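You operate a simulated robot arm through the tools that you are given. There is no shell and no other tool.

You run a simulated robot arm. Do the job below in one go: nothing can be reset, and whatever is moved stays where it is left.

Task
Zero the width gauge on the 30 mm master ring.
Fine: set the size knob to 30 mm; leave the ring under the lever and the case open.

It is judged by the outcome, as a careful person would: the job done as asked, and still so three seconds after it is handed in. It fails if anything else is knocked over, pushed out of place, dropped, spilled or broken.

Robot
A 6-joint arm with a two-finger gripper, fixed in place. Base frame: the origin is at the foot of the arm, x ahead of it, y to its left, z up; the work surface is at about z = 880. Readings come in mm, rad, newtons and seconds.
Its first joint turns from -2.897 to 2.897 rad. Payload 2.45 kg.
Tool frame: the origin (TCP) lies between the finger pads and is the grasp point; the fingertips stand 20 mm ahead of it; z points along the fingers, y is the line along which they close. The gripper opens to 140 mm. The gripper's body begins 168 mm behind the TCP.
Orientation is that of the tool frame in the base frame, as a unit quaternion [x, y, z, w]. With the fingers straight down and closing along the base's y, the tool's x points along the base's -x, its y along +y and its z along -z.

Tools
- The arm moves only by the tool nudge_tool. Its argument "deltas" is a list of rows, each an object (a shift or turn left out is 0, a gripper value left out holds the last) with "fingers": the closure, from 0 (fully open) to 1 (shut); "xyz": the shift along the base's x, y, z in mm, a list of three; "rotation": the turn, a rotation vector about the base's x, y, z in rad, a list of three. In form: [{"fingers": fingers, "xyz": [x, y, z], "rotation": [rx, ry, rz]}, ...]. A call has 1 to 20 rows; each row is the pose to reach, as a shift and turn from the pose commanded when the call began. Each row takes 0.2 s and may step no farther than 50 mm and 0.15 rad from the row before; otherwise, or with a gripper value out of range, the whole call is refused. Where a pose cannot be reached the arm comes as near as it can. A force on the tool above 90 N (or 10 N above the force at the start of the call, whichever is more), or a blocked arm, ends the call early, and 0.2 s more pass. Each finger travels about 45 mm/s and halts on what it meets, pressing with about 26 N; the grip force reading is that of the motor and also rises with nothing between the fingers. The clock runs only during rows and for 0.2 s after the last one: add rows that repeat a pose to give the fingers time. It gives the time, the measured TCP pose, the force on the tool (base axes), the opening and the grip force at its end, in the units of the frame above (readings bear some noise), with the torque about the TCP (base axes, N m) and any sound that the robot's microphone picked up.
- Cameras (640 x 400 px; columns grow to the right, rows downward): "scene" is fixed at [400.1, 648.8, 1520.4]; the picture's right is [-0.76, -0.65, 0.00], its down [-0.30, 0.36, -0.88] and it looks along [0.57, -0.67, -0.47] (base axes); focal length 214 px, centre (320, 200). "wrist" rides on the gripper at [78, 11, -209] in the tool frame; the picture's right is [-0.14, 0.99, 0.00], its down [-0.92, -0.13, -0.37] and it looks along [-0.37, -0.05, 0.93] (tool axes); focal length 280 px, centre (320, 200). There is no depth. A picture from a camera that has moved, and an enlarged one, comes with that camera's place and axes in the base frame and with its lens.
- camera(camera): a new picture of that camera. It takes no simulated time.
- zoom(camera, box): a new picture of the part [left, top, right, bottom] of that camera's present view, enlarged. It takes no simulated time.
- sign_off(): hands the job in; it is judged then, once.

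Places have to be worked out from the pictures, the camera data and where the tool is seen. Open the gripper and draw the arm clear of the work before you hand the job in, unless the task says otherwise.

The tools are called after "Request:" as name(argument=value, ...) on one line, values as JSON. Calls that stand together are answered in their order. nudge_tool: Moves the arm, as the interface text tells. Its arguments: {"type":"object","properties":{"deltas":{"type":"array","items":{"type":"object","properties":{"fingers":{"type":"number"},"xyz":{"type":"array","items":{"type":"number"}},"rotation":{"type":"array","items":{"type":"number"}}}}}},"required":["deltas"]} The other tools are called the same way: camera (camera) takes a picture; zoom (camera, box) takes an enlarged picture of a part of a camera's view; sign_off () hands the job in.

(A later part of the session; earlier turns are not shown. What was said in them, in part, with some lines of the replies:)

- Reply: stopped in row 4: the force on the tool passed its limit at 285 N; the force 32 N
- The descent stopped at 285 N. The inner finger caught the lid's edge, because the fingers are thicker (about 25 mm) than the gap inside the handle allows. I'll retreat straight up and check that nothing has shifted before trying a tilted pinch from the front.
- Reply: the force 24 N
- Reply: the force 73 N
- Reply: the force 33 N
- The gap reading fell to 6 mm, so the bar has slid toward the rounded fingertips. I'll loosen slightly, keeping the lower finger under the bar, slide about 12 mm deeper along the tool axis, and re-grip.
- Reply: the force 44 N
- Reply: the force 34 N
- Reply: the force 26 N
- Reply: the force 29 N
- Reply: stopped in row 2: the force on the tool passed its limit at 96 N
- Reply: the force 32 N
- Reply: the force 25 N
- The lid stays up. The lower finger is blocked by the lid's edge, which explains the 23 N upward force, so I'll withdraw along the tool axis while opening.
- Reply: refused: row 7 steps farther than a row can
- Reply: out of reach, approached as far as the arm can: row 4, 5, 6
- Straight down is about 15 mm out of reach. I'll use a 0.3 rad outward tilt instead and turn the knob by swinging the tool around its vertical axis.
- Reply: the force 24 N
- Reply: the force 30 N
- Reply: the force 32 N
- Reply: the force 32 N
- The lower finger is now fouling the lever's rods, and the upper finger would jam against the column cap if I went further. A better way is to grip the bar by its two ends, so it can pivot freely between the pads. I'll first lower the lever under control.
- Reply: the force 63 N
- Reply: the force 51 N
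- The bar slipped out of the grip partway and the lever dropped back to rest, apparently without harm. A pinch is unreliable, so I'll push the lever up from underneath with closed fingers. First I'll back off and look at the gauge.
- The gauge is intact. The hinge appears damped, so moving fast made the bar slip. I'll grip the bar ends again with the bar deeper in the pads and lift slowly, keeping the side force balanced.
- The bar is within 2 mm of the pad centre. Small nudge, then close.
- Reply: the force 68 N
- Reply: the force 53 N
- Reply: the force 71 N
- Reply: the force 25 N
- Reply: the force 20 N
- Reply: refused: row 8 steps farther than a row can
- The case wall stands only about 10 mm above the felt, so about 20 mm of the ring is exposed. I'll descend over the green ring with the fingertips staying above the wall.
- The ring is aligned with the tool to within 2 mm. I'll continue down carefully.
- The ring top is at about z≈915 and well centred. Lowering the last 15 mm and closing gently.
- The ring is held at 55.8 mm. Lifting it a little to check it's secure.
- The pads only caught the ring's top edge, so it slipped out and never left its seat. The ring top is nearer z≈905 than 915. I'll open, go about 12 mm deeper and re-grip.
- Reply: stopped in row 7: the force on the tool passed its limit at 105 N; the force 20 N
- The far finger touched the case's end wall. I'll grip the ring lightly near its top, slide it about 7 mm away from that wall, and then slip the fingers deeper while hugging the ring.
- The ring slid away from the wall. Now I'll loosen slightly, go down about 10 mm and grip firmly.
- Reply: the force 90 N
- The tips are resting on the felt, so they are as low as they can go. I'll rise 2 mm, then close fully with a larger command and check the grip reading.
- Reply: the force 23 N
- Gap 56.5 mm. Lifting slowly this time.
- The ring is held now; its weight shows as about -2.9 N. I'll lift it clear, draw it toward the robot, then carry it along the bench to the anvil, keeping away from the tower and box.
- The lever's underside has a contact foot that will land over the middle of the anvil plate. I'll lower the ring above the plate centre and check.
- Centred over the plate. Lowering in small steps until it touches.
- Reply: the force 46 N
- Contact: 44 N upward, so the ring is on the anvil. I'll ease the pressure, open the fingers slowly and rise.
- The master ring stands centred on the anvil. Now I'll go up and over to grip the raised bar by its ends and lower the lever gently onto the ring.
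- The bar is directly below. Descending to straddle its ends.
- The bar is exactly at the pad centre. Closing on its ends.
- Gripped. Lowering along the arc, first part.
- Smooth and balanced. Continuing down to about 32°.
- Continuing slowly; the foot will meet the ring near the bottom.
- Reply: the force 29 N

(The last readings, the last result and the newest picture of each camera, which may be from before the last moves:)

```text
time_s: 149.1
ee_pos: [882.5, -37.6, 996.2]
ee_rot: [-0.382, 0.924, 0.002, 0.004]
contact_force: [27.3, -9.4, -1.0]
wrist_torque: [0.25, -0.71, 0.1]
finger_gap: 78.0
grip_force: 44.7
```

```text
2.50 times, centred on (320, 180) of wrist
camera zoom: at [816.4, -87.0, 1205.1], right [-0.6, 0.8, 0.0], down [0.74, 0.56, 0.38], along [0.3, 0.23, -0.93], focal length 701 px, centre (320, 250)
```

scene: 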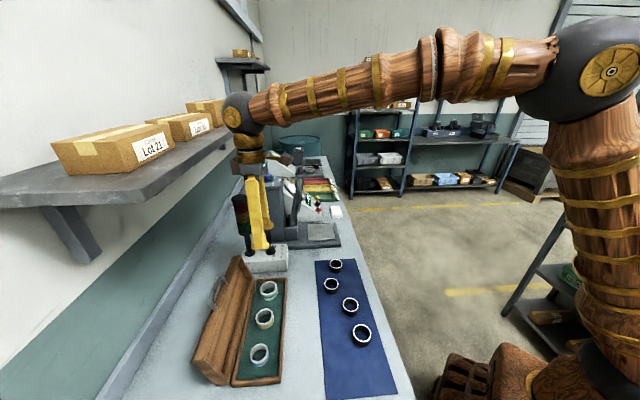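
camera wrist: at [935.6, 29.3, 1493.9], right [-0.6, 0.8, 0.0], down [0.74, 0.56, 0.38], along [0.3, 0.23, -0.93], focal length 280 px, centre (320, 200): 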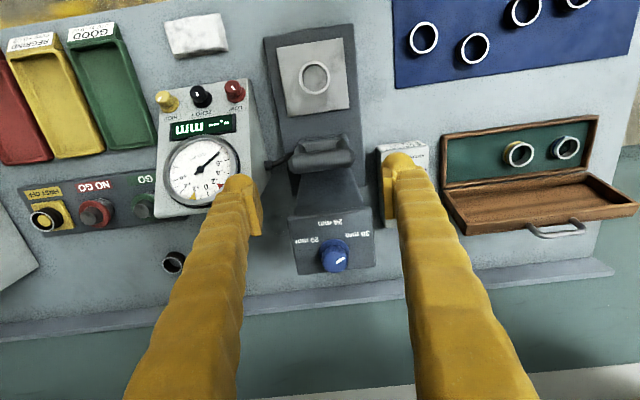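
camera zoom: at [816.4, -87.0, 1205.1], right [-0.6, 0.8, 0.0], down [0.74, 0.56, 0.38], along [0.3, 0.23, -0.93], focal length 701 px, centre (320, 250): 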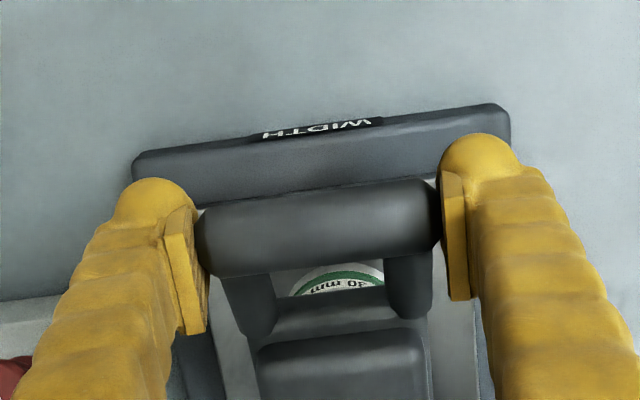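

The foot is just above the ring. Final approach in fine steps, watching the force.

Request:
nudge_tool(deltas=[{"fingers": 0.6, "xyz": [-0.4, -0.4, -3]}, {"fingers": 0.6, "xyz": [-0.8, -0.8, -6]}, {"fingers": 0.6, "xyz": [-1.1, -1.1, -9]}, {"fingers": 0.6, "xyz": [-1.4, -1.4, -12]}, {"fingers": 0.6, "xyz": [-1.4, -1.4, -12]}])

Request:
zoom(camera="scene", box=[275, 180, 350, 255])

Request:
zoom(camera="wrist", box=[200, 100, 440, 260])

```text
time_s: 150.3
ee_pos: [879.2, -38.4, 982.6]
ee_rot: [-0.382, 0.924, 0.002, 0.004]
contact_force: [17.2, -28.5, 2.3]
wrist_torque: [0.41, -0.7, -0.06]
finger_gap: 77.7
grip_force: 44.7
```

```text
5.33 times, centred on (312, 218) of scene
camera zoom: at [400.1, 648.8, 1520.4], right [-0.76, -0.65, 0.0], down [-0.3, 0.36, -0.88], along [0.57, -0.67, -0.47], focal length 1144 px, centre (360, 107)
```

zoom: 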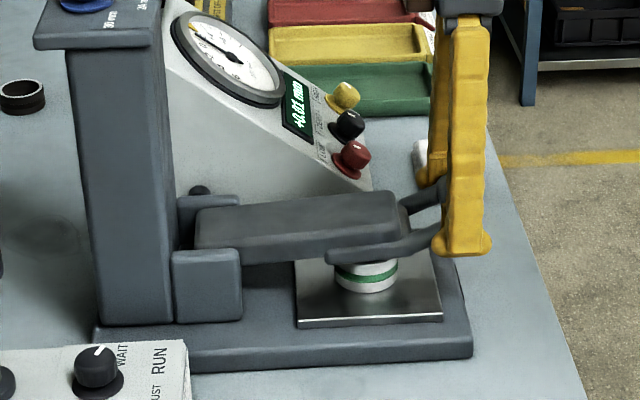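

```text
2.50 times, centred on (320, 180) of wrist
camera zoom: at [814.9, -88.9, 1192.0], right [-0.6, 0.8, 0.0], down [0.74, 0.56, 0.38], along [0.3, 0.23, -0.93], focal length 701 px, centre (320, 250)
```

zoom: 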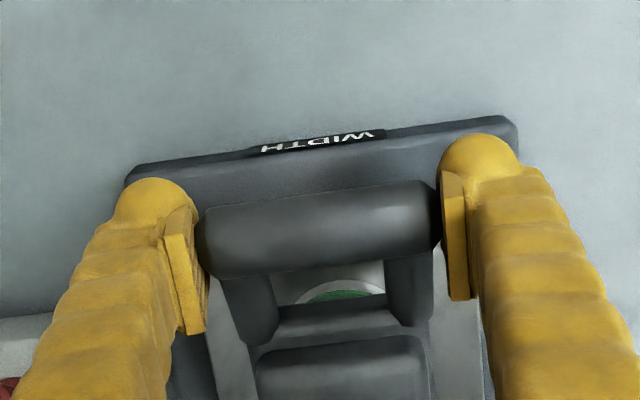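

The display has come alive and the needle has swung over, so the lever is on the ring. I'll release the bar and rise.

Request:
nudge_tool(deltas=[{"fingers": 0.6, "xyz": [0, 0, -1]}, {"fingers": 0.5, "xyz": [0, 0, -1]}, {"fingers": 0.42, "xyz": [0, 0, -1]}, {"fingers": 0.3, "xyz": [0, 0, -1]}, {"fingers": 0.25, "xyz": [0, 0, 0]}, {"fingers": 0.25, "xyz": [0, 0, 25]}, {"fingers": 0.25, "xyz": [0, 0, 60]}, {"fingers": 0.25, "xyz": [0, 0, 100]}, {"fingers": 0.25, "xyz": [0, 0, 140]}, {"fingers": 0.25, "xyz": [0, 0, 140]}])

Request:
camera(camera="wrist")

Request:
zoom(camera="scene", box=[275, 180, 350, 255])

Request:
zoom(camera="scene", box=[285, 170, 330, 210])

```text
time_s: 152.5
ee_pos: [880.0, -38.0, 1125.0]
ee_rot: [-0.383, 0.924, 0.001, 0.004]
contact_force: [0.4, 0.6, 0.6]
wrist_torque: [-0.01, -0.02, -0.01]
finger_gap: 105.3
grip_force: 0.0
```

```text
taken
camera wrist: at [815.4, -87.5, 1333.7], right [-0.6, 0.8, 0.0], down [0.74, 0.56, 0.38], along [0.3, 0.23, -0.93], focal length 280 px, centre (320, 200)
```

wrist: 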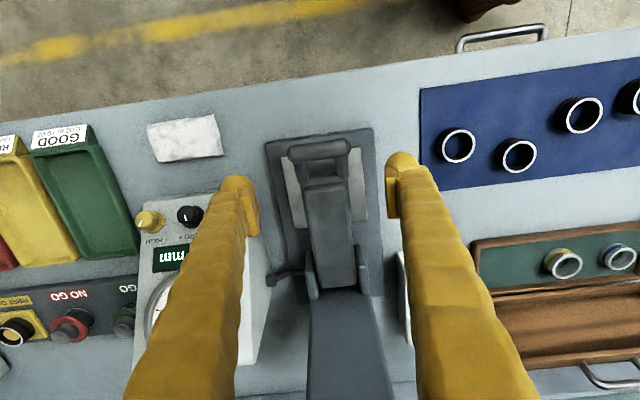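

```text
5.33 times, centred on (312, 218) of scene
camera zoom: at [400.1, 648.8, 1520.4], right [-0.76, -0.65, 0.0], down [-0.3, 0.36, -0.88], along [0.57, -0.67, -0.47], focal length 1144 px, centre (360, 107)
```

zoom: 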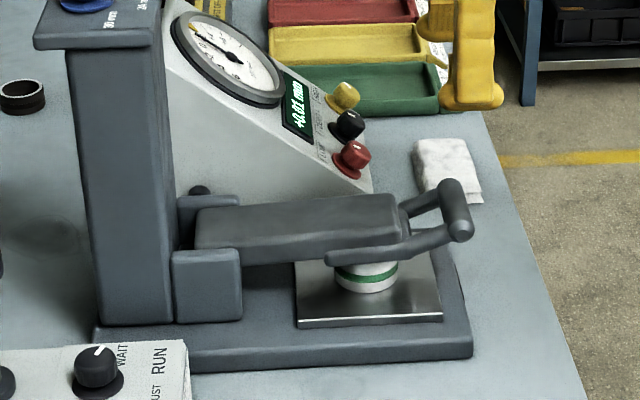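

```text
10.00 times, centred on (308, 190) of scene
camera zoom: at [400.1, 648.8, 1520.4], right [-0.76, -0.65, 0.0], down [-0.3, 0.36, -0.88], along [0.57, -0.67, -0.47], focal length 2145 px, centre (445, 300)
```

zoom: 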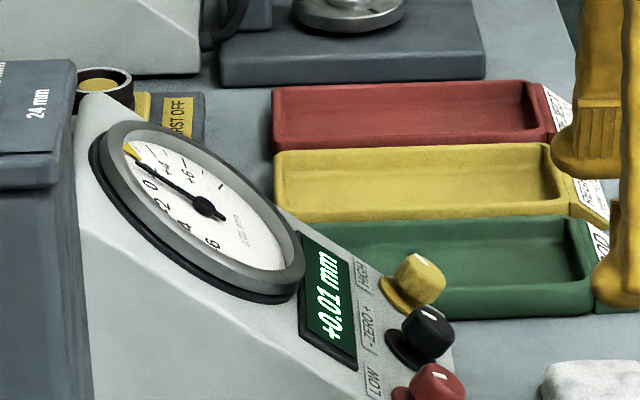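

The gauge reads about +0.01 mm on the 30 mm master, so it needs zeroing with the black "- ZERO +" knob near (1080, -133, 946). I'll look closely at the panel, the dial and that knob's axis.

Request:
zoom(camera="scene", box=[290, 175, 325, 205])

Request:
nudge_tool(deltas=[{"fingers": 0.3, "xyz": [10, -40, 20]}, {"fingers": 0.4, "xyz": [20, -75, 40], "rotation": [0.08, -0.08, 0]}, {"fingers": 0.5, "xyz": [30, -110, 50], "rotation": [0.16, -0.16, 0]}, {"fingers": 0.5, "xyz": [35, -145, 50], "rotation": [0.24, -0.24, 0]}, {"fingers": 0.5, "xyz": [40, -180, 40], "rotation": [0.32, -0.32, 0]}, {"fingers": 0.5, "xyz": [40, -215, 30], "rotation": [0.4, -0.4, 0]}, {"fingers": 0.5, "xyz": [40, -215, 30], "rotation": [0.4, -0.4, 0]}])

Request:
camera(camera="wrist")

Request:
camera(camera="scene")

```text
13.33 times, centred on (308, 190) of scene
camera zoom: at [400.1, 648.8, 1520.4], right [-0.76, -0.65, 0.0], down [-0.3, 0.36, -0.88], along [0.57, -0.67, -0.47], focal length 2860 px, centre (487, 333)
```

zoom: 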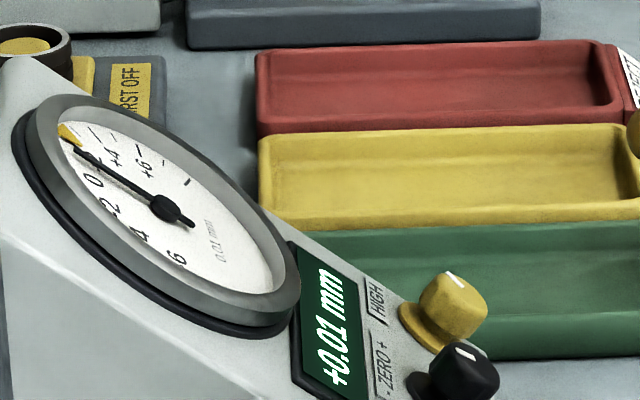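

```text
time_s: 154.1
ee_pos: [918.8, -251.2, 1153.7]
ee_rot: [-0.367, 0.886, 0.108, 0.263]
contact_force: [0.0, -0.3, 0.9]
wrist_torque: [-0.01, -0.02, -0.03]
finger_gap: 69.6
grip_force: 0.1
```

```text
taken
camera wrist: at [784.1, -371.3, 1287.1], right [-0.62, 0.78, 0.07], down [0.5, 0.31, 0.81], along [0.61, 0.54, -0.58], focal length 280 px, centre (320, 200)
```

wrist: 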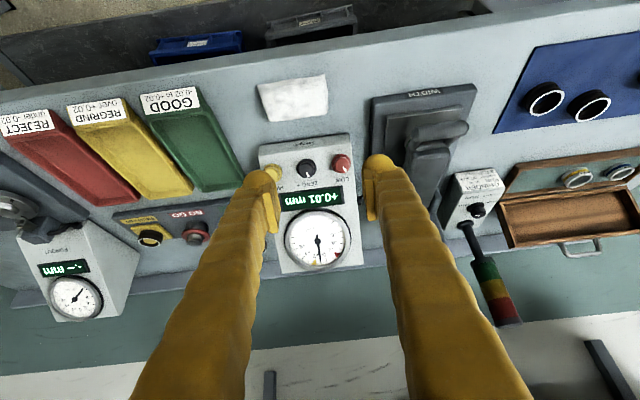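

```text
taken
```

scene: 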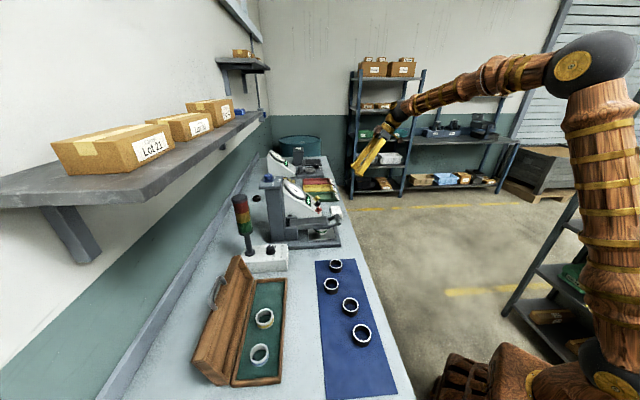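

Request:
zoom(camera="wrist", box=[250, 130, 380, 280])

Request:
zoom(camera="wrist", box=[275, 200, 360, 275])

Request:
zoom(camera="wrist", box=[255, 130, 365, 215])

```text
2.67 times, centred on (315, 205) of wrist
camera zoom: at [784.1, -371.3, 1287.1], right [-0.62, 0.78, 0.07], down [0.5, 0.31, 0.81], along [0.61, 0.54, -0.58], focal length 748 px, centre (333, 187)
```

zoom: 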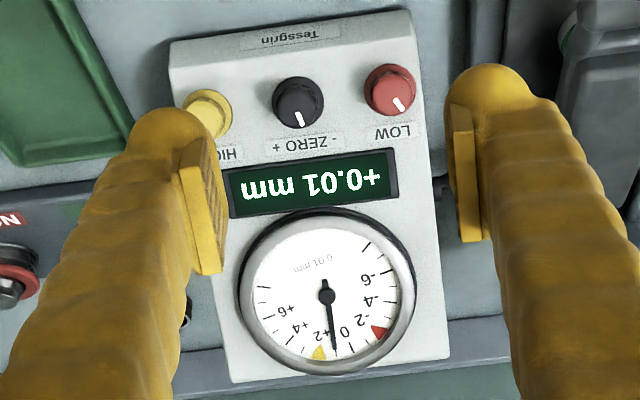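

```text
5.33 times, centred on (318, 238) of wrist
camera zoom: at [784.1, -371.3, 1287.1], right [-0.62, 0.78, 0.07], down [0.5, 0.31, 0.81], along [0.61, 0.54, -0.58], focal length 1495 px, centre (333, 0)
```

zoom: 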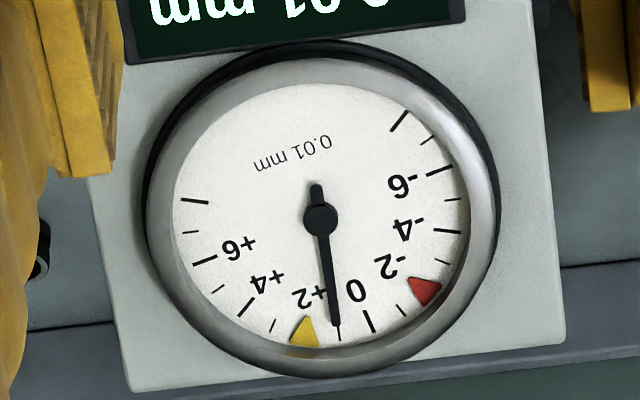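

```text
4.71 times, centred on (310, 172) of wrist
camera zoom: at [784.1, -371.3, 1287.1], right [-0.62, 0.78, 0.07], down [0.5, 0.31, 0.81], along [0.61, 0.54, -0.58], focal length 1320 px, centre (367, 329)
```

zoom: 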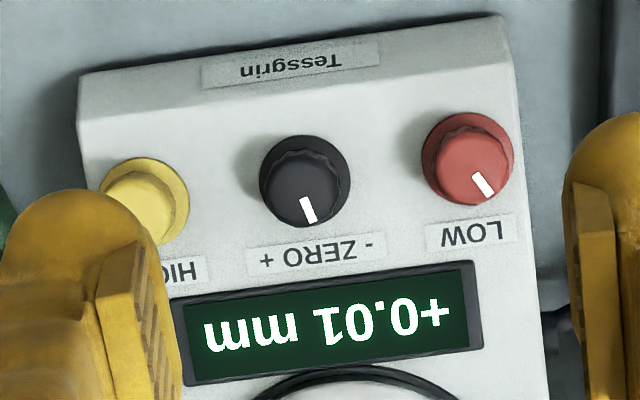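

The needle sits on +1 (+0.01 mm), so the reading must come down one division. The panel slopes about 37° and the ZERO knob's top is near (1081, -135, 949). I'll align the tool with the knob's axis and approach, with a narrow opening to clear the HIGH and LOW knobs.

Request:
nudge_tool(deltas=[{"fingers": 0.6, "xyz": [25, 16, -25], "rotation": [0.027, -0.027, 0]}, {"fingers": 0.7, "xyz": [52, 34, -50], "rotation": [0.054, -0.054, 0]}, {"fingers": 0.74, "xyz": [80, 52, -75], "rotation": [0.054, -0.054, 0]}, {"fingers": 0.74, "xyz": [108, 70, -105], "rotation": [0.054, -0.054, 0]}, {"fingers": 0.74, "xyz": [130, 84, -135], "rotation": [0.054, -0.054, 0]}, {"fingers": 0.74, "xyz": [130, 84, -135], "rotation": [0.054, -0.054, 0]}])

Request:
camera(camera="wrist")

Request:
zoom(camera="wrist", box=[240, 90, 400, 230])

Request:
zoom(camera="scene", box=[280, 160, 350, 215])

```text
time_s: 155.5
ee_pos: [1047.1, -169.9, 1018.8]
ee_rot: [-0.362, 0.876, 0.122, 0.295]
contact_force: [0.2, 0.5, 0.8]
wrist_torque: [0.03, -0.03, -0.03]
finger_gap: 36.1
grip_force: 0.1
```

```text
taken
camera wrist: at [904.8, -297.2, 1137.8], right [-0.62, 0.78, 0.08], down [0.45, 0.27, 0.85], along [0.64, 0.57, -0.52], focal length 280 px, centre (320, 200)
```

wrist: 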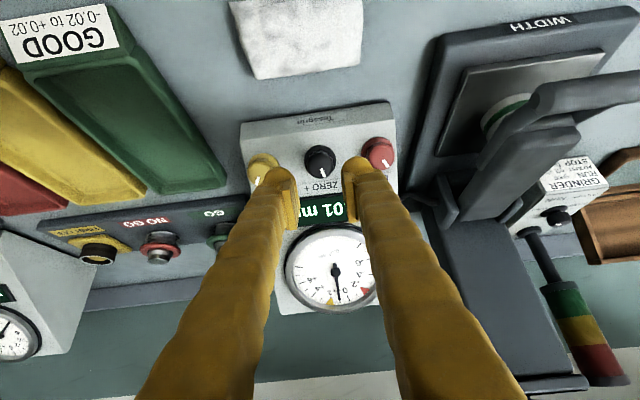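

```text
2.86 times, centred on (320, 160) of wrist
camera zoom: at [904.8, -297.2, 1137.8], right [-0.62, 0.78, 0.08], down [0.45, 0.27, 0.85], along [0.64, 0.57, -0.52], focal length 801 px, centre (320, 314)
```

zoom: 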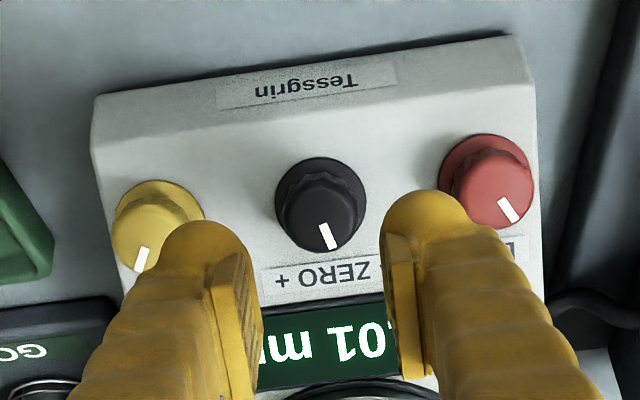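

```text
7.27 times, centred on (315, 188) of scene
camera zoom: at [400.1, 648.8, 1520.4], right [-0.76, -0.65, 0.0], down [-0.3, 0.36, -0.88], along [0.57, -0.67, -0.47], focal length 1560 px, centre (356, 291)
```

zoom: 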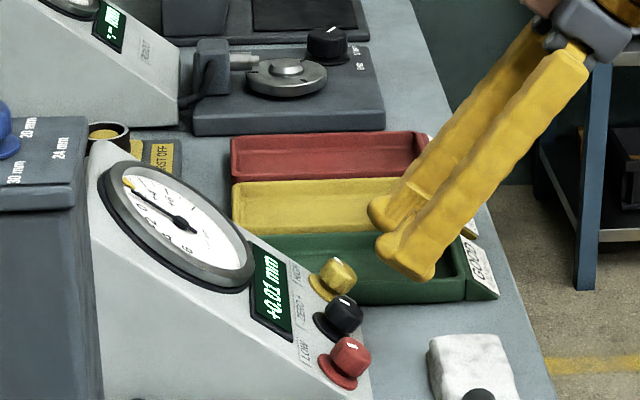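

The tool axis meets the knob within 2 mm. Advancing along the axis in two stages.

Request:
nudge_tool(deltas=[{"fingers": 0.74, "xyz": [8, 8, -16]}, {"fingers": 0.74, "xyz": [16, 16, -32]}, {"fingers": 0.74, "xyz": [24.6, 24.5, -49]}, {"fingers": 0.74, "xyz": [24.6, 24.5, -49]}])

Request:
zoom(camera="wrist", box=[240, 90, 400, 230])

Request:
zoom(camera="scene", box=[285, 165, 345, 215])

```text
time_s: 156.5
ee_pos: [1074.3, -146.3, 968.6]
ee_rot: [-0.363, 0.875, 0.122, 0.295]
contact_force: [0.4, -0.4, 0.1]
wrist_torque: [-0.01, -0.01, -0.01]
finger_gap: 36.6
grip_force: 0.0
```

```text
2.86 times, centred on (320, 160) of wrist
camera zoom: at [932.2, -272.7, 1087.7], right [-0.62, 0.78, 0.08], down [0.45, 0.27, 0.85], along [0.64, 0.57, -0.52], focal length 801 px, centre (320, 314)
```

zoom: 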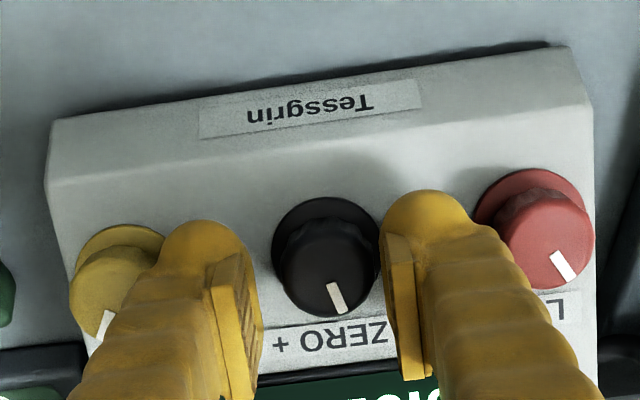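

```text
8.00 times, centred on (315, 190) of scene
camera zoom: at [400.1, 648.8, 1520.4], right [-0.76, -0.65, 0.0], down [-0.3, 0.36, -0.88], along [0.57, -0.67, -0.47], focal length 1716 px, centre (360, 280)
```

zoom: 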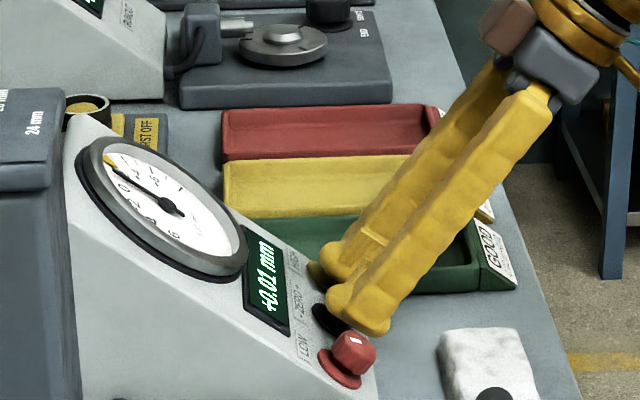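

Nearly there, with a few mm of clearance to the HIGH and LOW knobs. Narrowing slightly and advancing the last 17 mm.

Request:
nudge_tool(deltas=[{"fingers": 0.765, "xyz": [-2.2, 0, -1.2]}, {"fingers": 0.765, "xyz": [1.4, 3.6, -8]}, {"fingers": 0.765, "xyz": [3.6, 5.8, -12]}, {"fingers": 0.765, "xyz": [5.1, 7.3, -14.7]}, {"fingers": 0.765, "xyz": [5.1, 7.3, -14.7]}])

Request:
zoom(camera="wrist", box=[240, 90, 400, 230])

Request:
zoom(camera="scene", box=[285, 165, 345, 215])

```text
time_s: 157.7
ee_pos: [1078.6, -139.2, 955.6]
ee_rot: [-0.361, 0.876, 0.122, 0.296]
contact_force: [-0.2, 0.0, 0.1]
wrist_torque: [-0.02, -0.03, -0.01]
finger_gap: 32.5
grip_force: 0.0
```

```text
2.86 times, centred on (320, 160) of wrist
camera zoom: at [937.4, -265.1, 1074.5], right [-0.62, 0.78, 0.08], down [0.45, 0.27, 0.85], along [0.64, 0.57, -0.52], focal length 801 px, centre (320, 314)
```

zoom: 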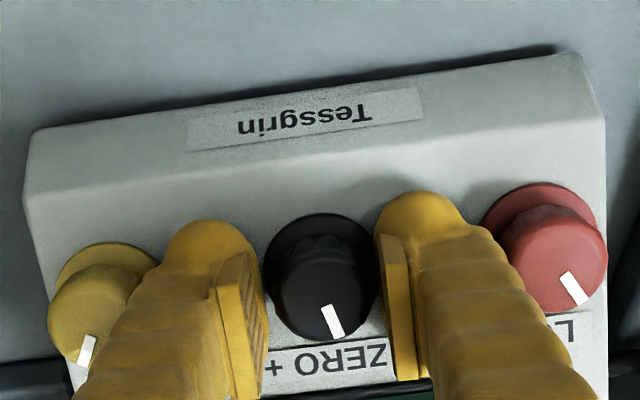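

```text
8.00 times, centred on (315, 190) of scene
camera zoom: at [400.1, 648.8, 1520.4], right [-0.76, -0.65, 0.0], down [-0.3, 0.36, -0.88], along [0.57, -0.67, -0.47], focal length 1716 px, centre (360, 280)
```

zoom: 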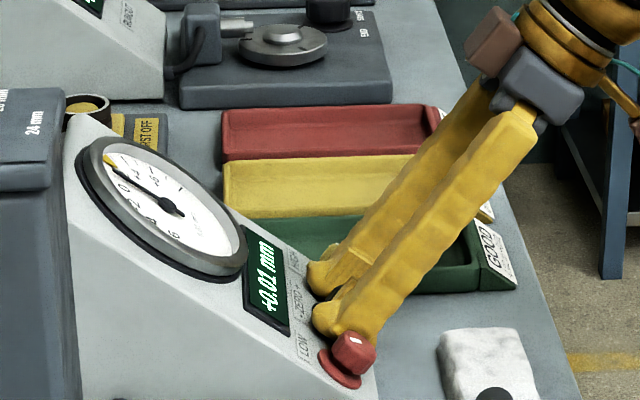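

The knob is between the pads. Closing gently on it.

Request:
nudge_tool(deltas=[{"fingers": 0.78, "xyz": [-0.6, 0.6, 0]}, {"fingers": 0.82, "xyz": [-0.6, 0.6, 0]}, {"fingers": 0.9, "xyz": [-0.6, 0.6, 0]}, {"fingers": 0.9, "xyz": [-0.6, 0.6, 0]}])

Request:
zoom(camera="wrist", box=[240, 90, 400, 230])

Request:
zoom(camera="scene", box=[290, 175, 325, 205])

```text
time_s: 158.7
ee_pos: [1079.2, -136.8, 954.7]
ee_rot: [-0.363, 0.875, 0.123, 0.295]
contact_force: [-3.5, 0.9, -0.2]
wrist_torque: [-0.01, 0.07, 0.06]
finger_gap: 26.6
grip_force: 45.1
```

```text
2.86 times, centred on (320, 160) of wrist
camera zoom: at [937.0, -264.1, 1074.4], right [-0.62, 0.78, 0.08], down [0.45, 0.27, 0.85], along [0.64, 0.57, -0.52], focal length 801 px, centre (320, 314)
```

zoom: 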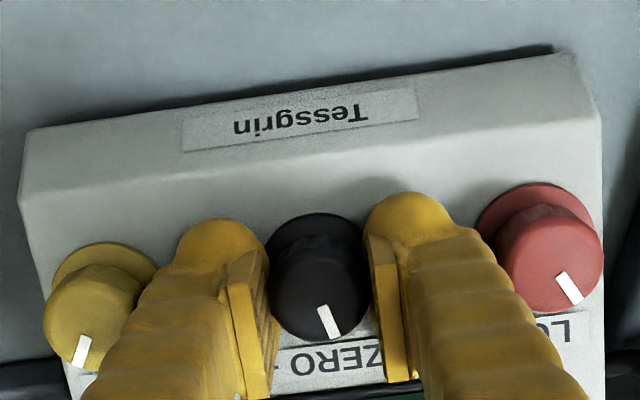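

```text
13.33 times, centred on (308, 190) of scene
camera zoom: at [400.1, 648.8, 1520.4], right [-0.76, -0.65, 0.0], down [-0.3, 0.36, -0.88], along [0.57, -0.67, -0.47], focal length 2860 px, centre (487, 333)
```

zoom: 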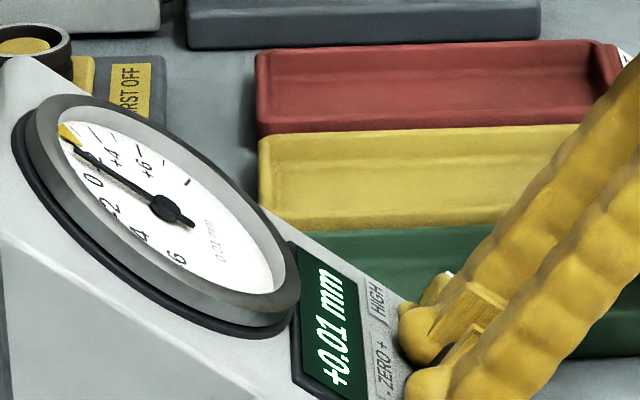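

Gripped with balanced forces. Turning a first small step of 8° counter-clockwise, toward "-", and reading the display.

Request:
nudge_tool(deltas=[{"fingers": 0.9, "rotation": [-0.03, -0.03, 0.0558]}, {"fingers": 0.9, "rotation": [-0.06, -0.06, 0.1116]}, {"fingers": 0.9, "rotation": [-0.06, -0.06, 0.1116]}])

Request:
zoom(camera="scene", box=[290, 175, 325, 205])

Request:
zoom(camera="wrist", box=[240, 90, 400, 230])

```text
time_s: 159.5
ee_pos: [1078.3, -137.8, 955.8]
ee_rot: [-0.422, 0.848, 0.101, 0.303]
contact_force: [-28.7, -3.2, -4.5]
wrist_torque: [-0.06, 0.35, 0.11]
finger_gap: 26.5
grip_force: 44.8
```

```text
13.33 times, centred on (308, 190) of scene
camera zoom: at [400.1, 648.8, 1520.4], right [-0.76, -0.65, 0.0], down [-0.3, 0.36, -0.88], along [0.57, -0.67, -0.47], focal length 2860 px, centre (487, 333)
```

zoom: 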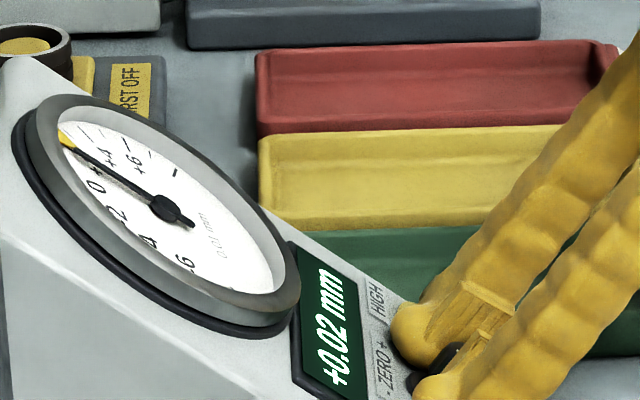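

```text
2.86 times, centred on (320, 160) of wrist
camera zoom: at [944.4, -272.2, 1074.1], right [-0.71, 0.71, 0.0], down [0.36, 0.37, 0.86], along [0.6, 0.61, -0.52], focal length 801 px, centre (320, 314)
```

zoom: 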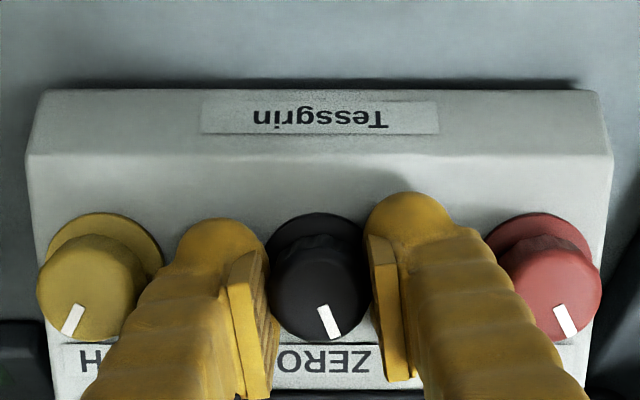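

The reading rose to +0.02, so 8° counter-clockwise adds about 0.01. I need to turn clockwise instead, about 16° from here.

Request:
nudge_tool(deltas=[{"fingers": 0.9, "rotation": [0.03, 0.03, -0.0558]}, {"fingers": 0.9, "rotation": [0.06, 0.06, -0.1116]}, {"fingers": 0.9, "rotation": [0.09, 0.09, -0.167]}, {"fingers": 0.9, "rotation": [0.115, 0.115, -0.214]}, {"fingers": 0.9, "rotation": [0.115, 0.115, -0.214]}])

Request:
zoom(camera="scene", box=[290, 175, 325, 205])

Request:
zoom(camera="wrist", box=[240, 90, 400, 230])

```text
time_s: 160.7
ee_pos: [1079.2, -137.5, 955.2]
ee_rot: [-0.305, 0.897, 0.141, 0.286]
contact_force: [-18.0, -2.8, -11.6]
wrist_torque: [-0.11, 0.22, 0.07]
finger_gap: 26.6
grip_force: 45.0
```

```text
13.33 times, centred on (308, 190) of scene
camera zoom: at [400.1, 648.8, 1520.4], right [-0.76, -0.65, 0.0], down [-0.3, 0.36, -0.88], along [0.57, -0.67, -0.47], focal length 2860 px, centre (487, 333)
```

zoom: 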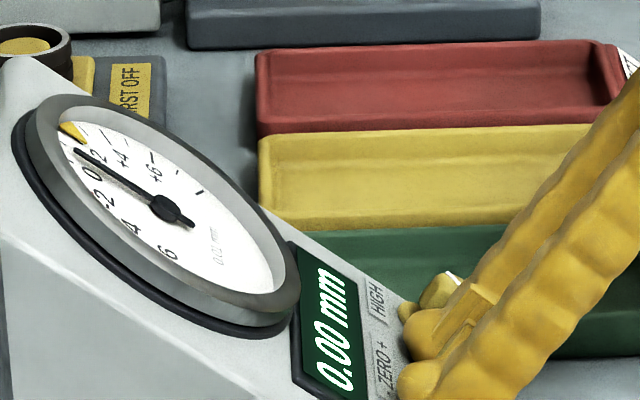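

```text
2.86 times, centred on (320, 160) of wrist
camera zoom: at [931.4, -255.8, 1075.7], right [-0.53, 0.83, 0.16], down [0.52, 0.17, 0.84], along [0.67, 0.53, -0.52], focal length 801 px, centre (320, 314)
```

zoom: 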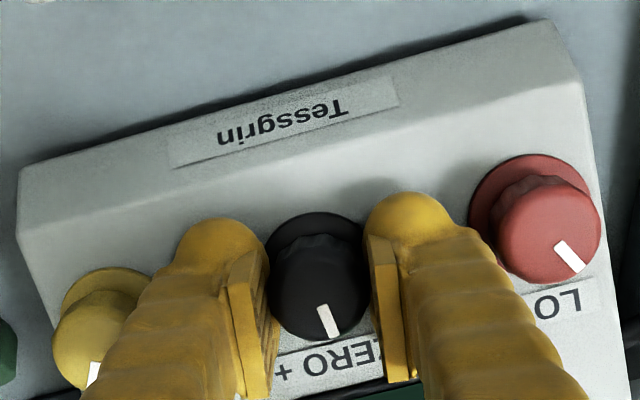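

The display shows 0.00. I'll zoom closely on the dial to see how exactly the needle stands on zero.

Request:
zoom(camera="scene", box=[290, 180, 304, 190])

Request:
zoom(camera="scene", box=[290, 177, 312, 199])

Request:
camera(camera="wrist")

```text
16.00 times, centred on (297, 185) of scene
camera zoom: at [400.1, 648.8, 1520.4], right [-0.76, -0.65, 0.0], down [-0.3, 0.36, -0.88], along [0.57, -0.67, -0.47], focal length 3432 px, centre (688, 440)
```

zoom: 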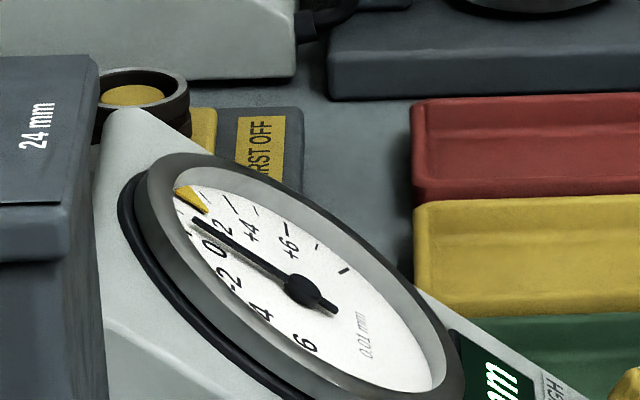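

```text
16.00 times, centred on (301, 188) of scene
camera zoom: at [400.1, 648.8, 1520.4], right [-0.76, -0.65, 0.0], down [-0.3, 0.36, -0.88], along [0.57, -0.67, -0.47], focal length 3432 px, centre (624, 392)
```

zoom: 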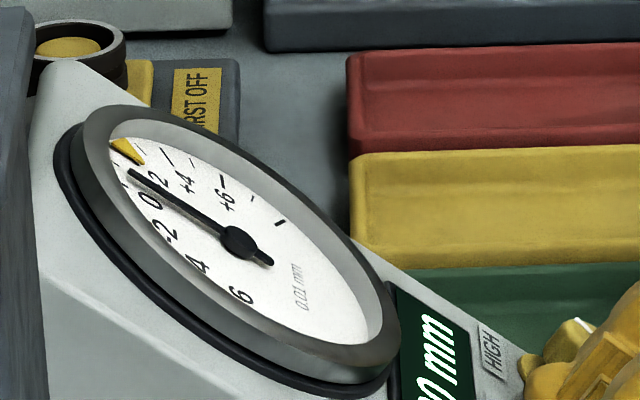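

```text
taken
camera wrist: at [931.4, -255.8, 1075.7], right [-0.53, 0.83, 0.16], down [0.52, 0.17, 0.84], along [0.67, 0.53, -0.52], focal length 280 px, centre (320, 200)
```

wrist: 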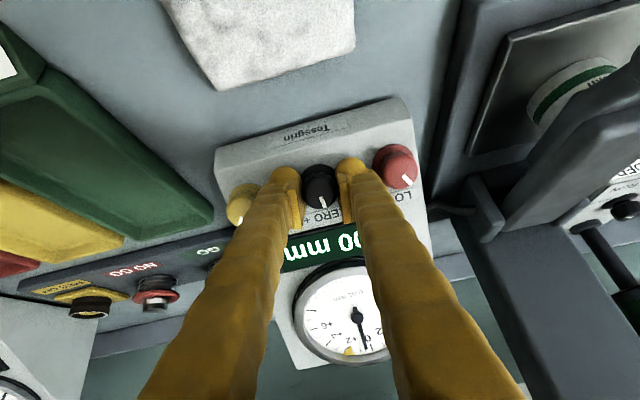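

Request:
zoom(camera="wrist", box=[290, 265, 400, 365])

```text
4.00 times, centred on (345, 315) of wrist
camera zoom: at [931.4, -255.8, 1075.7], right [-0.53, 0.83, 0.16], down [0.52, 0.17, 0.84], along [0.67, 0.53, -0.52], focal length 1122 px, centre (220, -260)
```

zoom: 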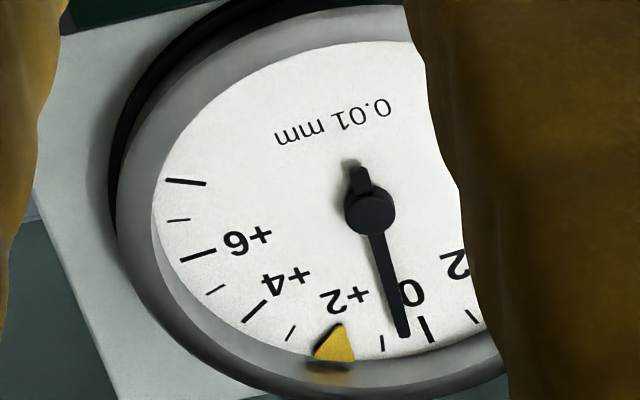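

The needle appears just on the + side of zero, by about half a division, though parallax may play a part. I'll turn a further 3° clockwise, release, and look at it squarely.

Request:
nudge_tool(deltas=[{"fingers": 0.9, "rotation": [0.0225, 0.0225, -0.0417]}, {"fingers": 0.9, "rotation": [0.0225, 0.0225, -0.0417]}])

Request:
zoom(camera="wrist", box=[290, 265, 400, 365])

Request:
zoom(camera="scene", box=[290, 175, 325, 205])

```text
time_s: 161.3
ee_pos: [1078.2, -136.7, 954.9]
ee_rot: [-0.281, 0.905, 0.148, 0.283]
contact_force: [-14.4, -0.6, -6.4]
wrist_torque: [-0.01, 0.13, 0.05]
finger_gap: 26.8
grip_force: 44.8
```

```text
4.00 times, centred on (345, 315) of wrist
camera zoom: at [929.3, -252.5, 1076.4], right [-0.49, 0.85, 0.19], down [0.55, 0.13, 0.83], along [0.68, 0.51, -0.53], focal length 1122 px, centre (220, -260)
```

zoom: 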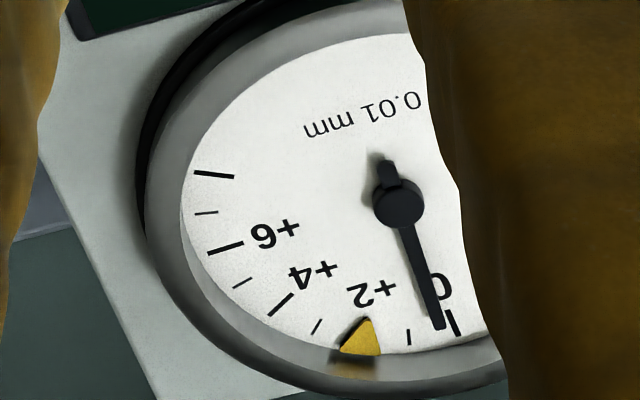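

```text
13.33 times, centred on (308, 190) of scene
camera zoom: at [400.1, 648.8, 1520.4], right [-0.76, -0.65, 0.0], down [-0.3, 0.36, -0.88], along [0.57, -0.67, -0.47], focal length 2860 px, centre (487, 333)
```

zoom: 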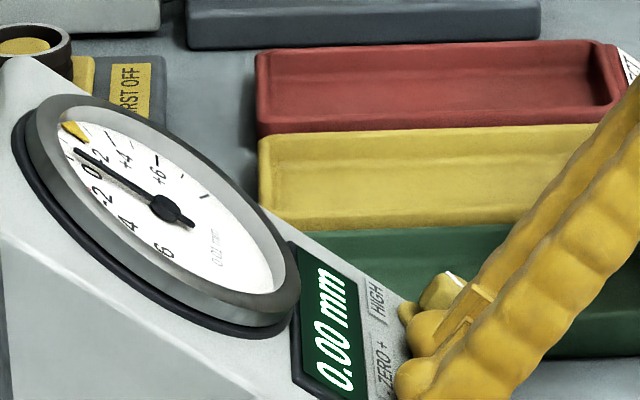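

The needle has moved closer, so the sensitivity is about 15° per division and roughly a third of a division is left. Turning another 5° clockwise.

Request:
nudge_tool(deltas=[{"fingers": 0.9, "rotation": [0.0375, 0.0375, -0.0695]}, {"fingers": 0.9, "rotation": [0.0375, 0.0375, -0.0695]}])

Request:
zoom(camera="wrist", box=[290, 255, 400, 355])

Request:
zoom(camera="scene", box=[290, 175, 325, 205])

```text
time_s: 161.9
ee_pos: [1078.4, -136.7, 954.9]
ee_rot: [-0.242, 0.916, 0.16, 0.277]
contact_force: [-4.9, 2.5, -1.9]
wrist_torque: [0.01, 0.07, 0.01]
finger_gap: 26.8
grip_force: 45.4
```

```text
4.00 times, centred on (345, 305) of wrist
camera zoom: at [926.3, -246.7, 1077.8], right [-0.43, 0.87, 0.24], down [0.58, 0.06, 0.81], along [0.69, 0.48, -0.53], focal length 1122 px, centre (220, -220)
```

zoom: 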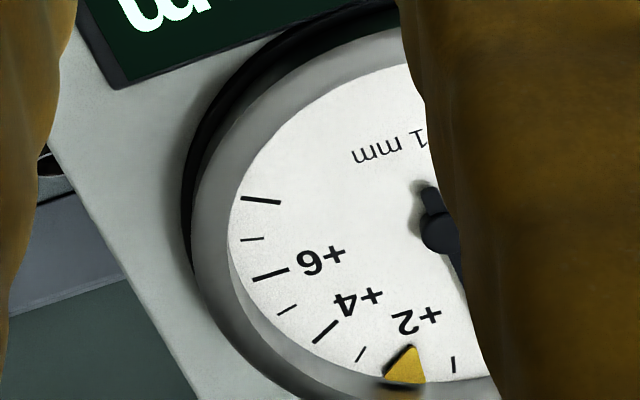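

```text
13.33 times, centred on (308, 190) of scene
camera zoom: at [400.1, 648.8, 1520.4], right [-0.76, -0.65, 0.0], down [-0.3, 0.36, -0.88], along [0.57, -0.67, -0.47], focal length 2860 px, centre (487, 333)
```

zoom: 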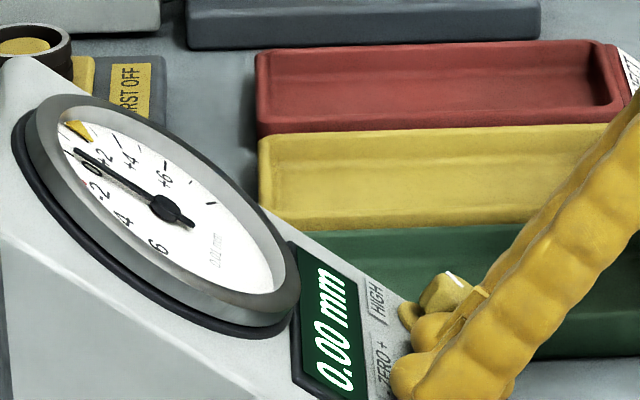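

Display steady at 0.00. I'll release the knob, back out along its axis and view the dial squarely.

Request:
nudge_tool(deltas=[{"fingers": 0.85}, {"fingers": 0.765}, {"fingers": 0.765}, {"fingers": 0.765, "xyz": [-6, -6, 11]}, {"fingers": 0.765, "xyz": [-14, -14, 26]}, {"fingers": 0.765, "xyz": [-26, -26, 48]}, {"fingers": 0.75, "xyz": [-42, -42, 75]}, {"fingers": 0.7, "xyz": [-60, -60, 105]}, {"fingers": 0.6, "xyz": [-80, -80, 135]}, {"fingers": 0.5, "xyz": [-80, -80, 135]}])

Request:
camera(camera="wrist")

Request:
zoom(camera="scene", box=[275, 165, 350, 225])

```text
time_s: 164.1
ee_pos: [998.1, -218.4, 1088.1]
ee_rot: [-0.242, 0.916, 0.161, 0.276]
contact_force: [-0.7, -0.4, 0.9]
wrist_torque: [-0.02, 0.03, 0.02]
finger_gap: 70.0
grip_force: 0.2
```

```text
taken
camera wrist: at [846.0, -327.4, 1210.2], right [-0.43, 0.87, 0.24], down [0.58, 0.06, 0.81], along [0.69, 0.49, -0.54], focal length 280 px, centre (320, 200)
```

wrist: 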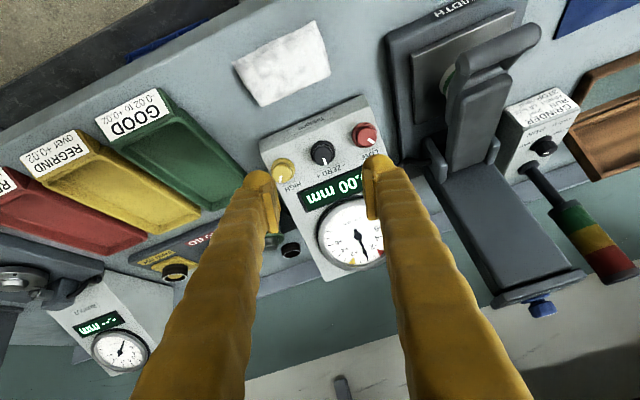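

```text
6.67 times, centred on (312, 195) of scene
camera zoom: at [400.1, 648.8, 1520.4], right [-0.76, -0.65, 0.0], down [-0.3, 0.36, -0.88], along [0.57, -0.67, -0.47], focal length 1430 px, centre (370, 233)
```

zoom: 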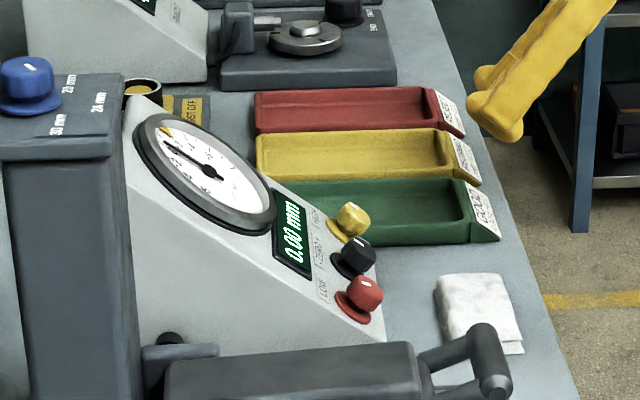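

Request:
zoom(camera="wrist", box=[310, 185, 390, 275])

Request:
zoom(camera="wrist", box=[255, 100, 395, 210])

```text
4.44 times, centred on (350, 230) of wrist
camera zoom: at [846.0, -327.4, 1210.2], right [-0.43, 0.87, 0.24], down [0.58, 0.06, 0.81], along [0.69, 0.49, -0.54], focal length 1246 px, centre (187, 67)
```

zoom: 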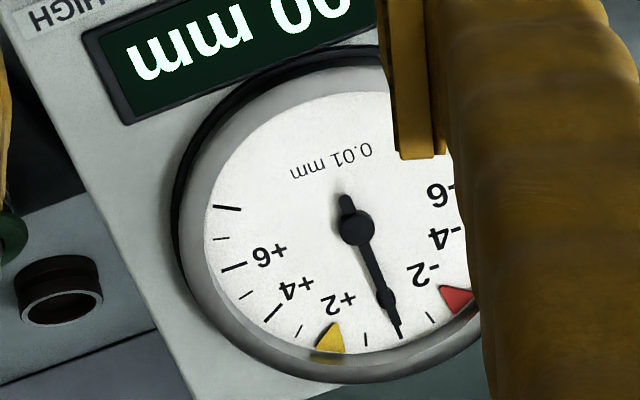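

```text
3.64 times, centred on (325, 155) of wrist
camera zoom: at [846.0, -327.4, 1210.2], right [-0.43, 0.87, 0.24], down [0.58, 0.06, 0.81], along [0.69, 0.49, -0.54], focal length 1020 px, centre (302, 364)
```

zoom: 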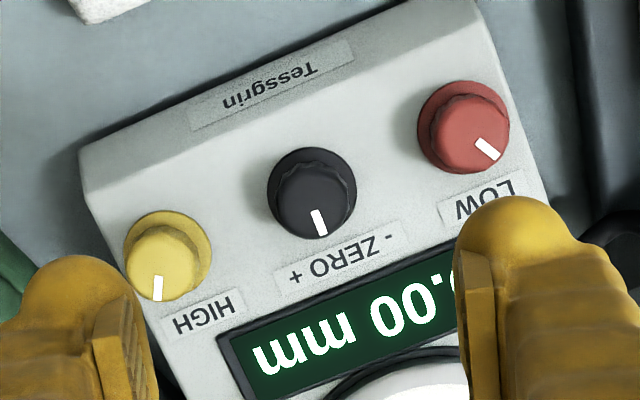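

The needle stands exactly on the 0 tick, midway between +1 and -1. HIGH and LOW are unchanged. Now I'll open the gripper, draw the arm up and clear, and check everything.

Request:
nudge_tool(deltas=[{"fingers": 0.3, "xyz": [-20, -5, 40]}, {"fingers": 0.1, "xyz": [-45, 0, 80]}, {"fingers": 0.0, "xyz": [-75, 10, 115]}, {"fingers": 0.0, "xyz": [-105, 20, 150]}, {"fingers": 0.0, "xyz": [-140, 30, 180]}, {"fingers": 0.0, "xyz": [-175, 45, 210]}, {"fingers": 0.0, "xyz": [-210, 60, 240]}, {"fingers": 0.0, "xyz": [-245, 75, 260]}, {"fingers": 0.0, "xyz": [-245, 75, 260]}])

Request:
camera(camera="wrist")

Request:
camera(camera="scene")

Request:
zoom(camera="scene", box=[240, 160, 350, 255])

Request:
zoom(camera="scene", box=[190, 240, 400, 400])

Request:
zoom(camera="scene", box=[250, 165, 325, 210])

```text
time_s: 166.1
ee_pos: [754.1, -143.7, 1349.7]
ee_rot: [-0.242, 0.916, 0.161, 0.276]
contact_force: [-0.7, -0.5, 0.1]
wrist_torque: [-0.02, 0.02, -0.03]
finger_gap: 140.2
grip_force: 0.0
```

```text
taken
camera wrist: at [600.7, -251.8, 1472.6], right [-0.43, 0.87, 0.24], down [0.58, 0.06, 0.81], along [0.69, 0.48, -0.54], focal length 280 px, centre (320, 200)
```

wrist: 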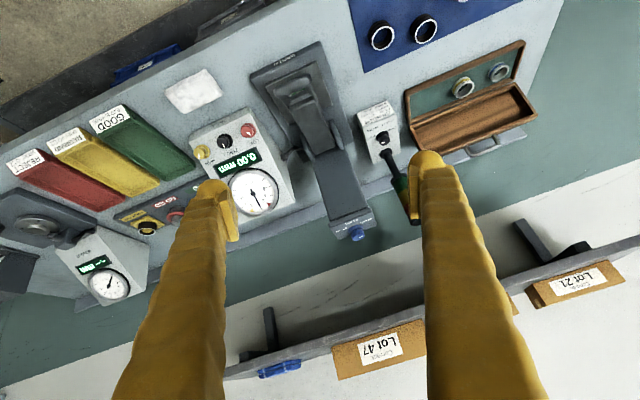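

```text
taken
```

scene: 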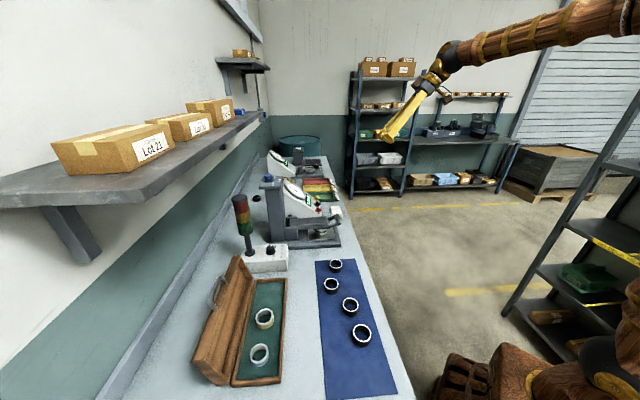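

```text
4.21 times, centred on (295, 208) of scene
camera zoom: at [400.1, 648.8, 1520.4], right [-0.76, -0.65, 0.0], down [-0.3, 0.36, -0.88], along [0.57, -0.67, -0.47], focal length 903 px, centre (425, 168)
```

zoom: 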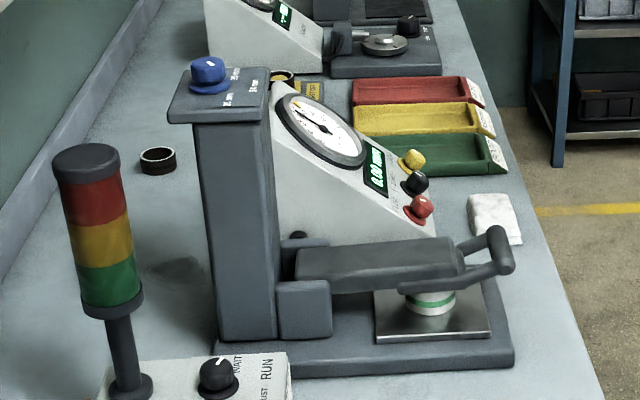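

```text
2.50 times, centred on (295, 320) of scene
camera zoom: at [400.1, 648.8, 1520.4], right [-0.76, -0.65, 0.0], down [-0.3, 0.36, -0.88], along [0.57, -0.67, -0.47], focal length 536 px, centre (382, -100)
```

zoom: 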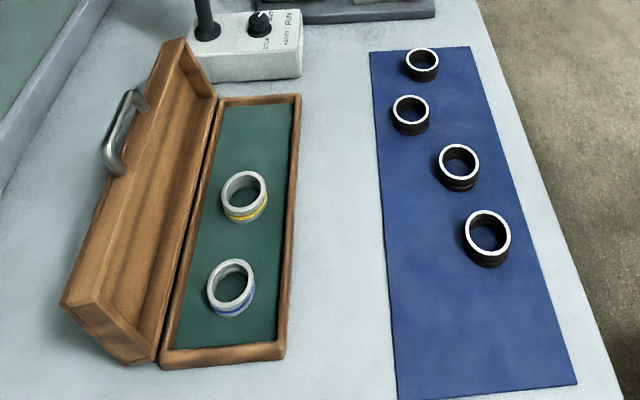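

```text
8.53 times, centred on (288, 188) of scene
camera zoom: at [400.1, 648.8, 1520.4], right [-0.76, -0.65, 0.0], down [-0.3, 0.36, -0.88], along [0.57, -0.67, -0.47], focal length 1830 px, centre (597, 307)
```

zoom: 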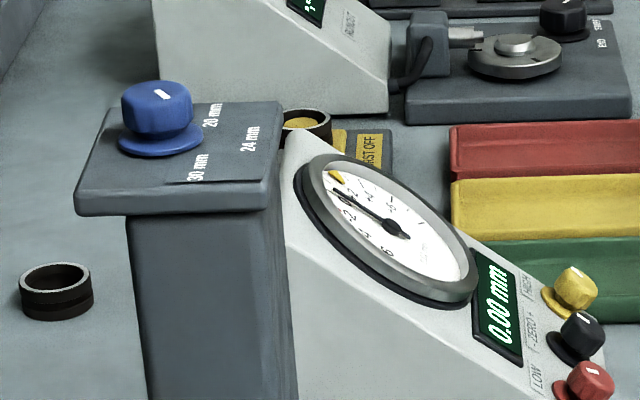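

Everything looks in place. One last check: the size knob pointer and the dial, from the wrist camera.

Request:
zoom(camera="wrist", box=[325, 205, 385, 250])

Request:
zoom(camera="wrist", box=[185, 105, 295, 225])

Request:
zoom(camera="wrist", box=[240, 30, 420, 160])

```text
8.89 times, centred on (355, 228) of wrist
camera zoom: at [600.7, -251.8, 1472.6], right [-0.43, 0.87, 0.24], down [0.58, 0.06, 0.81], along [0.69, 0.48, -0.54], focal length 2492 px, centre (9, -44)
```

zoom: 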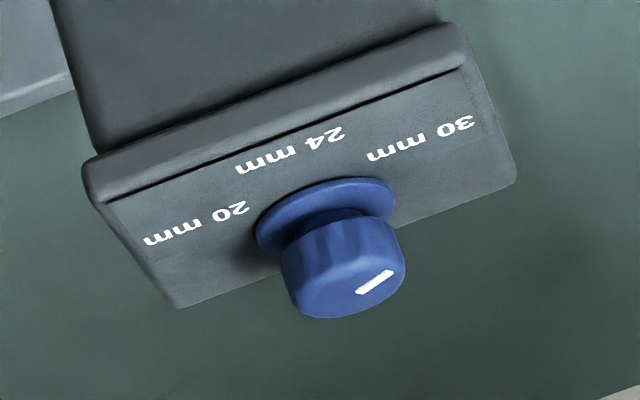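

```text
3.33 times, centred on (240, 165) of wrist
camera zoom: at [600.7, -251.8, 1472.6], right [-0.43, 0.87, 0.24], down [0.58, 0.06, 0.81], along [0.69, 0.48, -0.54], focal length 935 px, centre (587, 317)
```

zoom: 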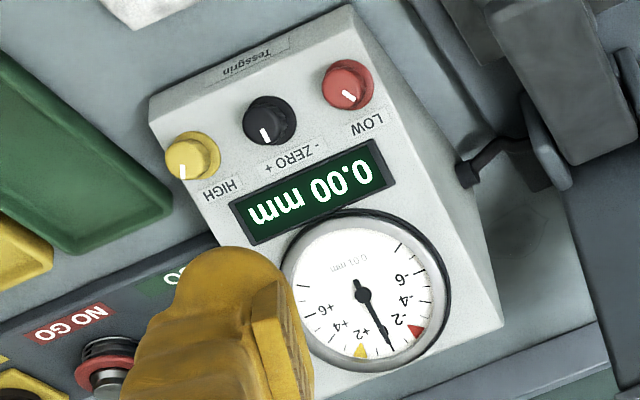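

```text
3.08 times, centred on (330, 95) of wrist
camera zoom: at [600.7, -251.8, 1472.6], right [-0.43, 0.87, 0.24], down [0.58, 0.06, 0.81], along [0.69, 0.48, -0.54], focal length 863 px, centre (289, 523)
```

zoom: 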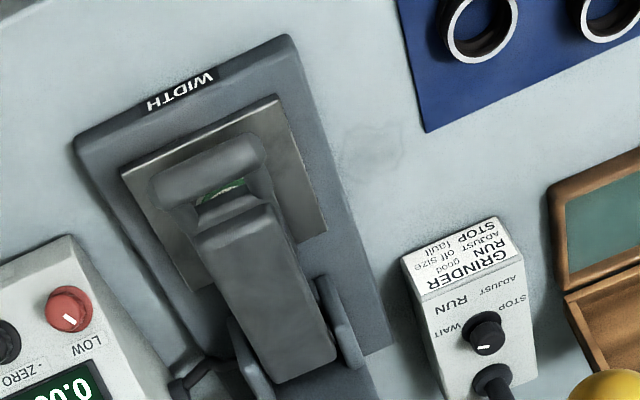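

All the checks pass:
- The size knob points to 30 mm and the green 30 mm master ring sits under the lowered lever.
- The display reads 0.00 and the needle is on zero.
- The case is open, and the other knobs and rings are where they were.
- The gripper is open and clear of the work.

Handing the job in.

Request:
sign_off()

```text
The job is handed in.
```

The width gauge is zeroed on the 30 mm master ring: the display reads 0.00 mm and the needle sits on the 0 mark. I've handed the job in.

- **Size knob:** it is set to 30 mm (it was on 24 mm).
- **Master ring:** the green 30 mm ring is centred on the anvil with the lever resting on it.
- **Zeroing:** the gauge first read +0.01 mm on the ring, and I brought it to zero with the ZERO knob. The HIGH and LOW knobs were not touched.
- **Case:** the lid is open. The 20 mm and 24 mm master rings are still inside.
- **Arm:** the gripper is open and clear of the bench.

There were a few contacts along the way:
- **Case lid:** on my first try at the lid handle, a finger hit the lid edge with a peak force of 285 N.
- **Case base:** the fingers pressed on its end wall (105 N) and then its felt floor (83 N) while I was picking up the ring.
- **Lever:** it slipped from the gripper once and fell back to its rest position before the ring was in place.

I saw no damage in the camera views, and nothing else had moved.
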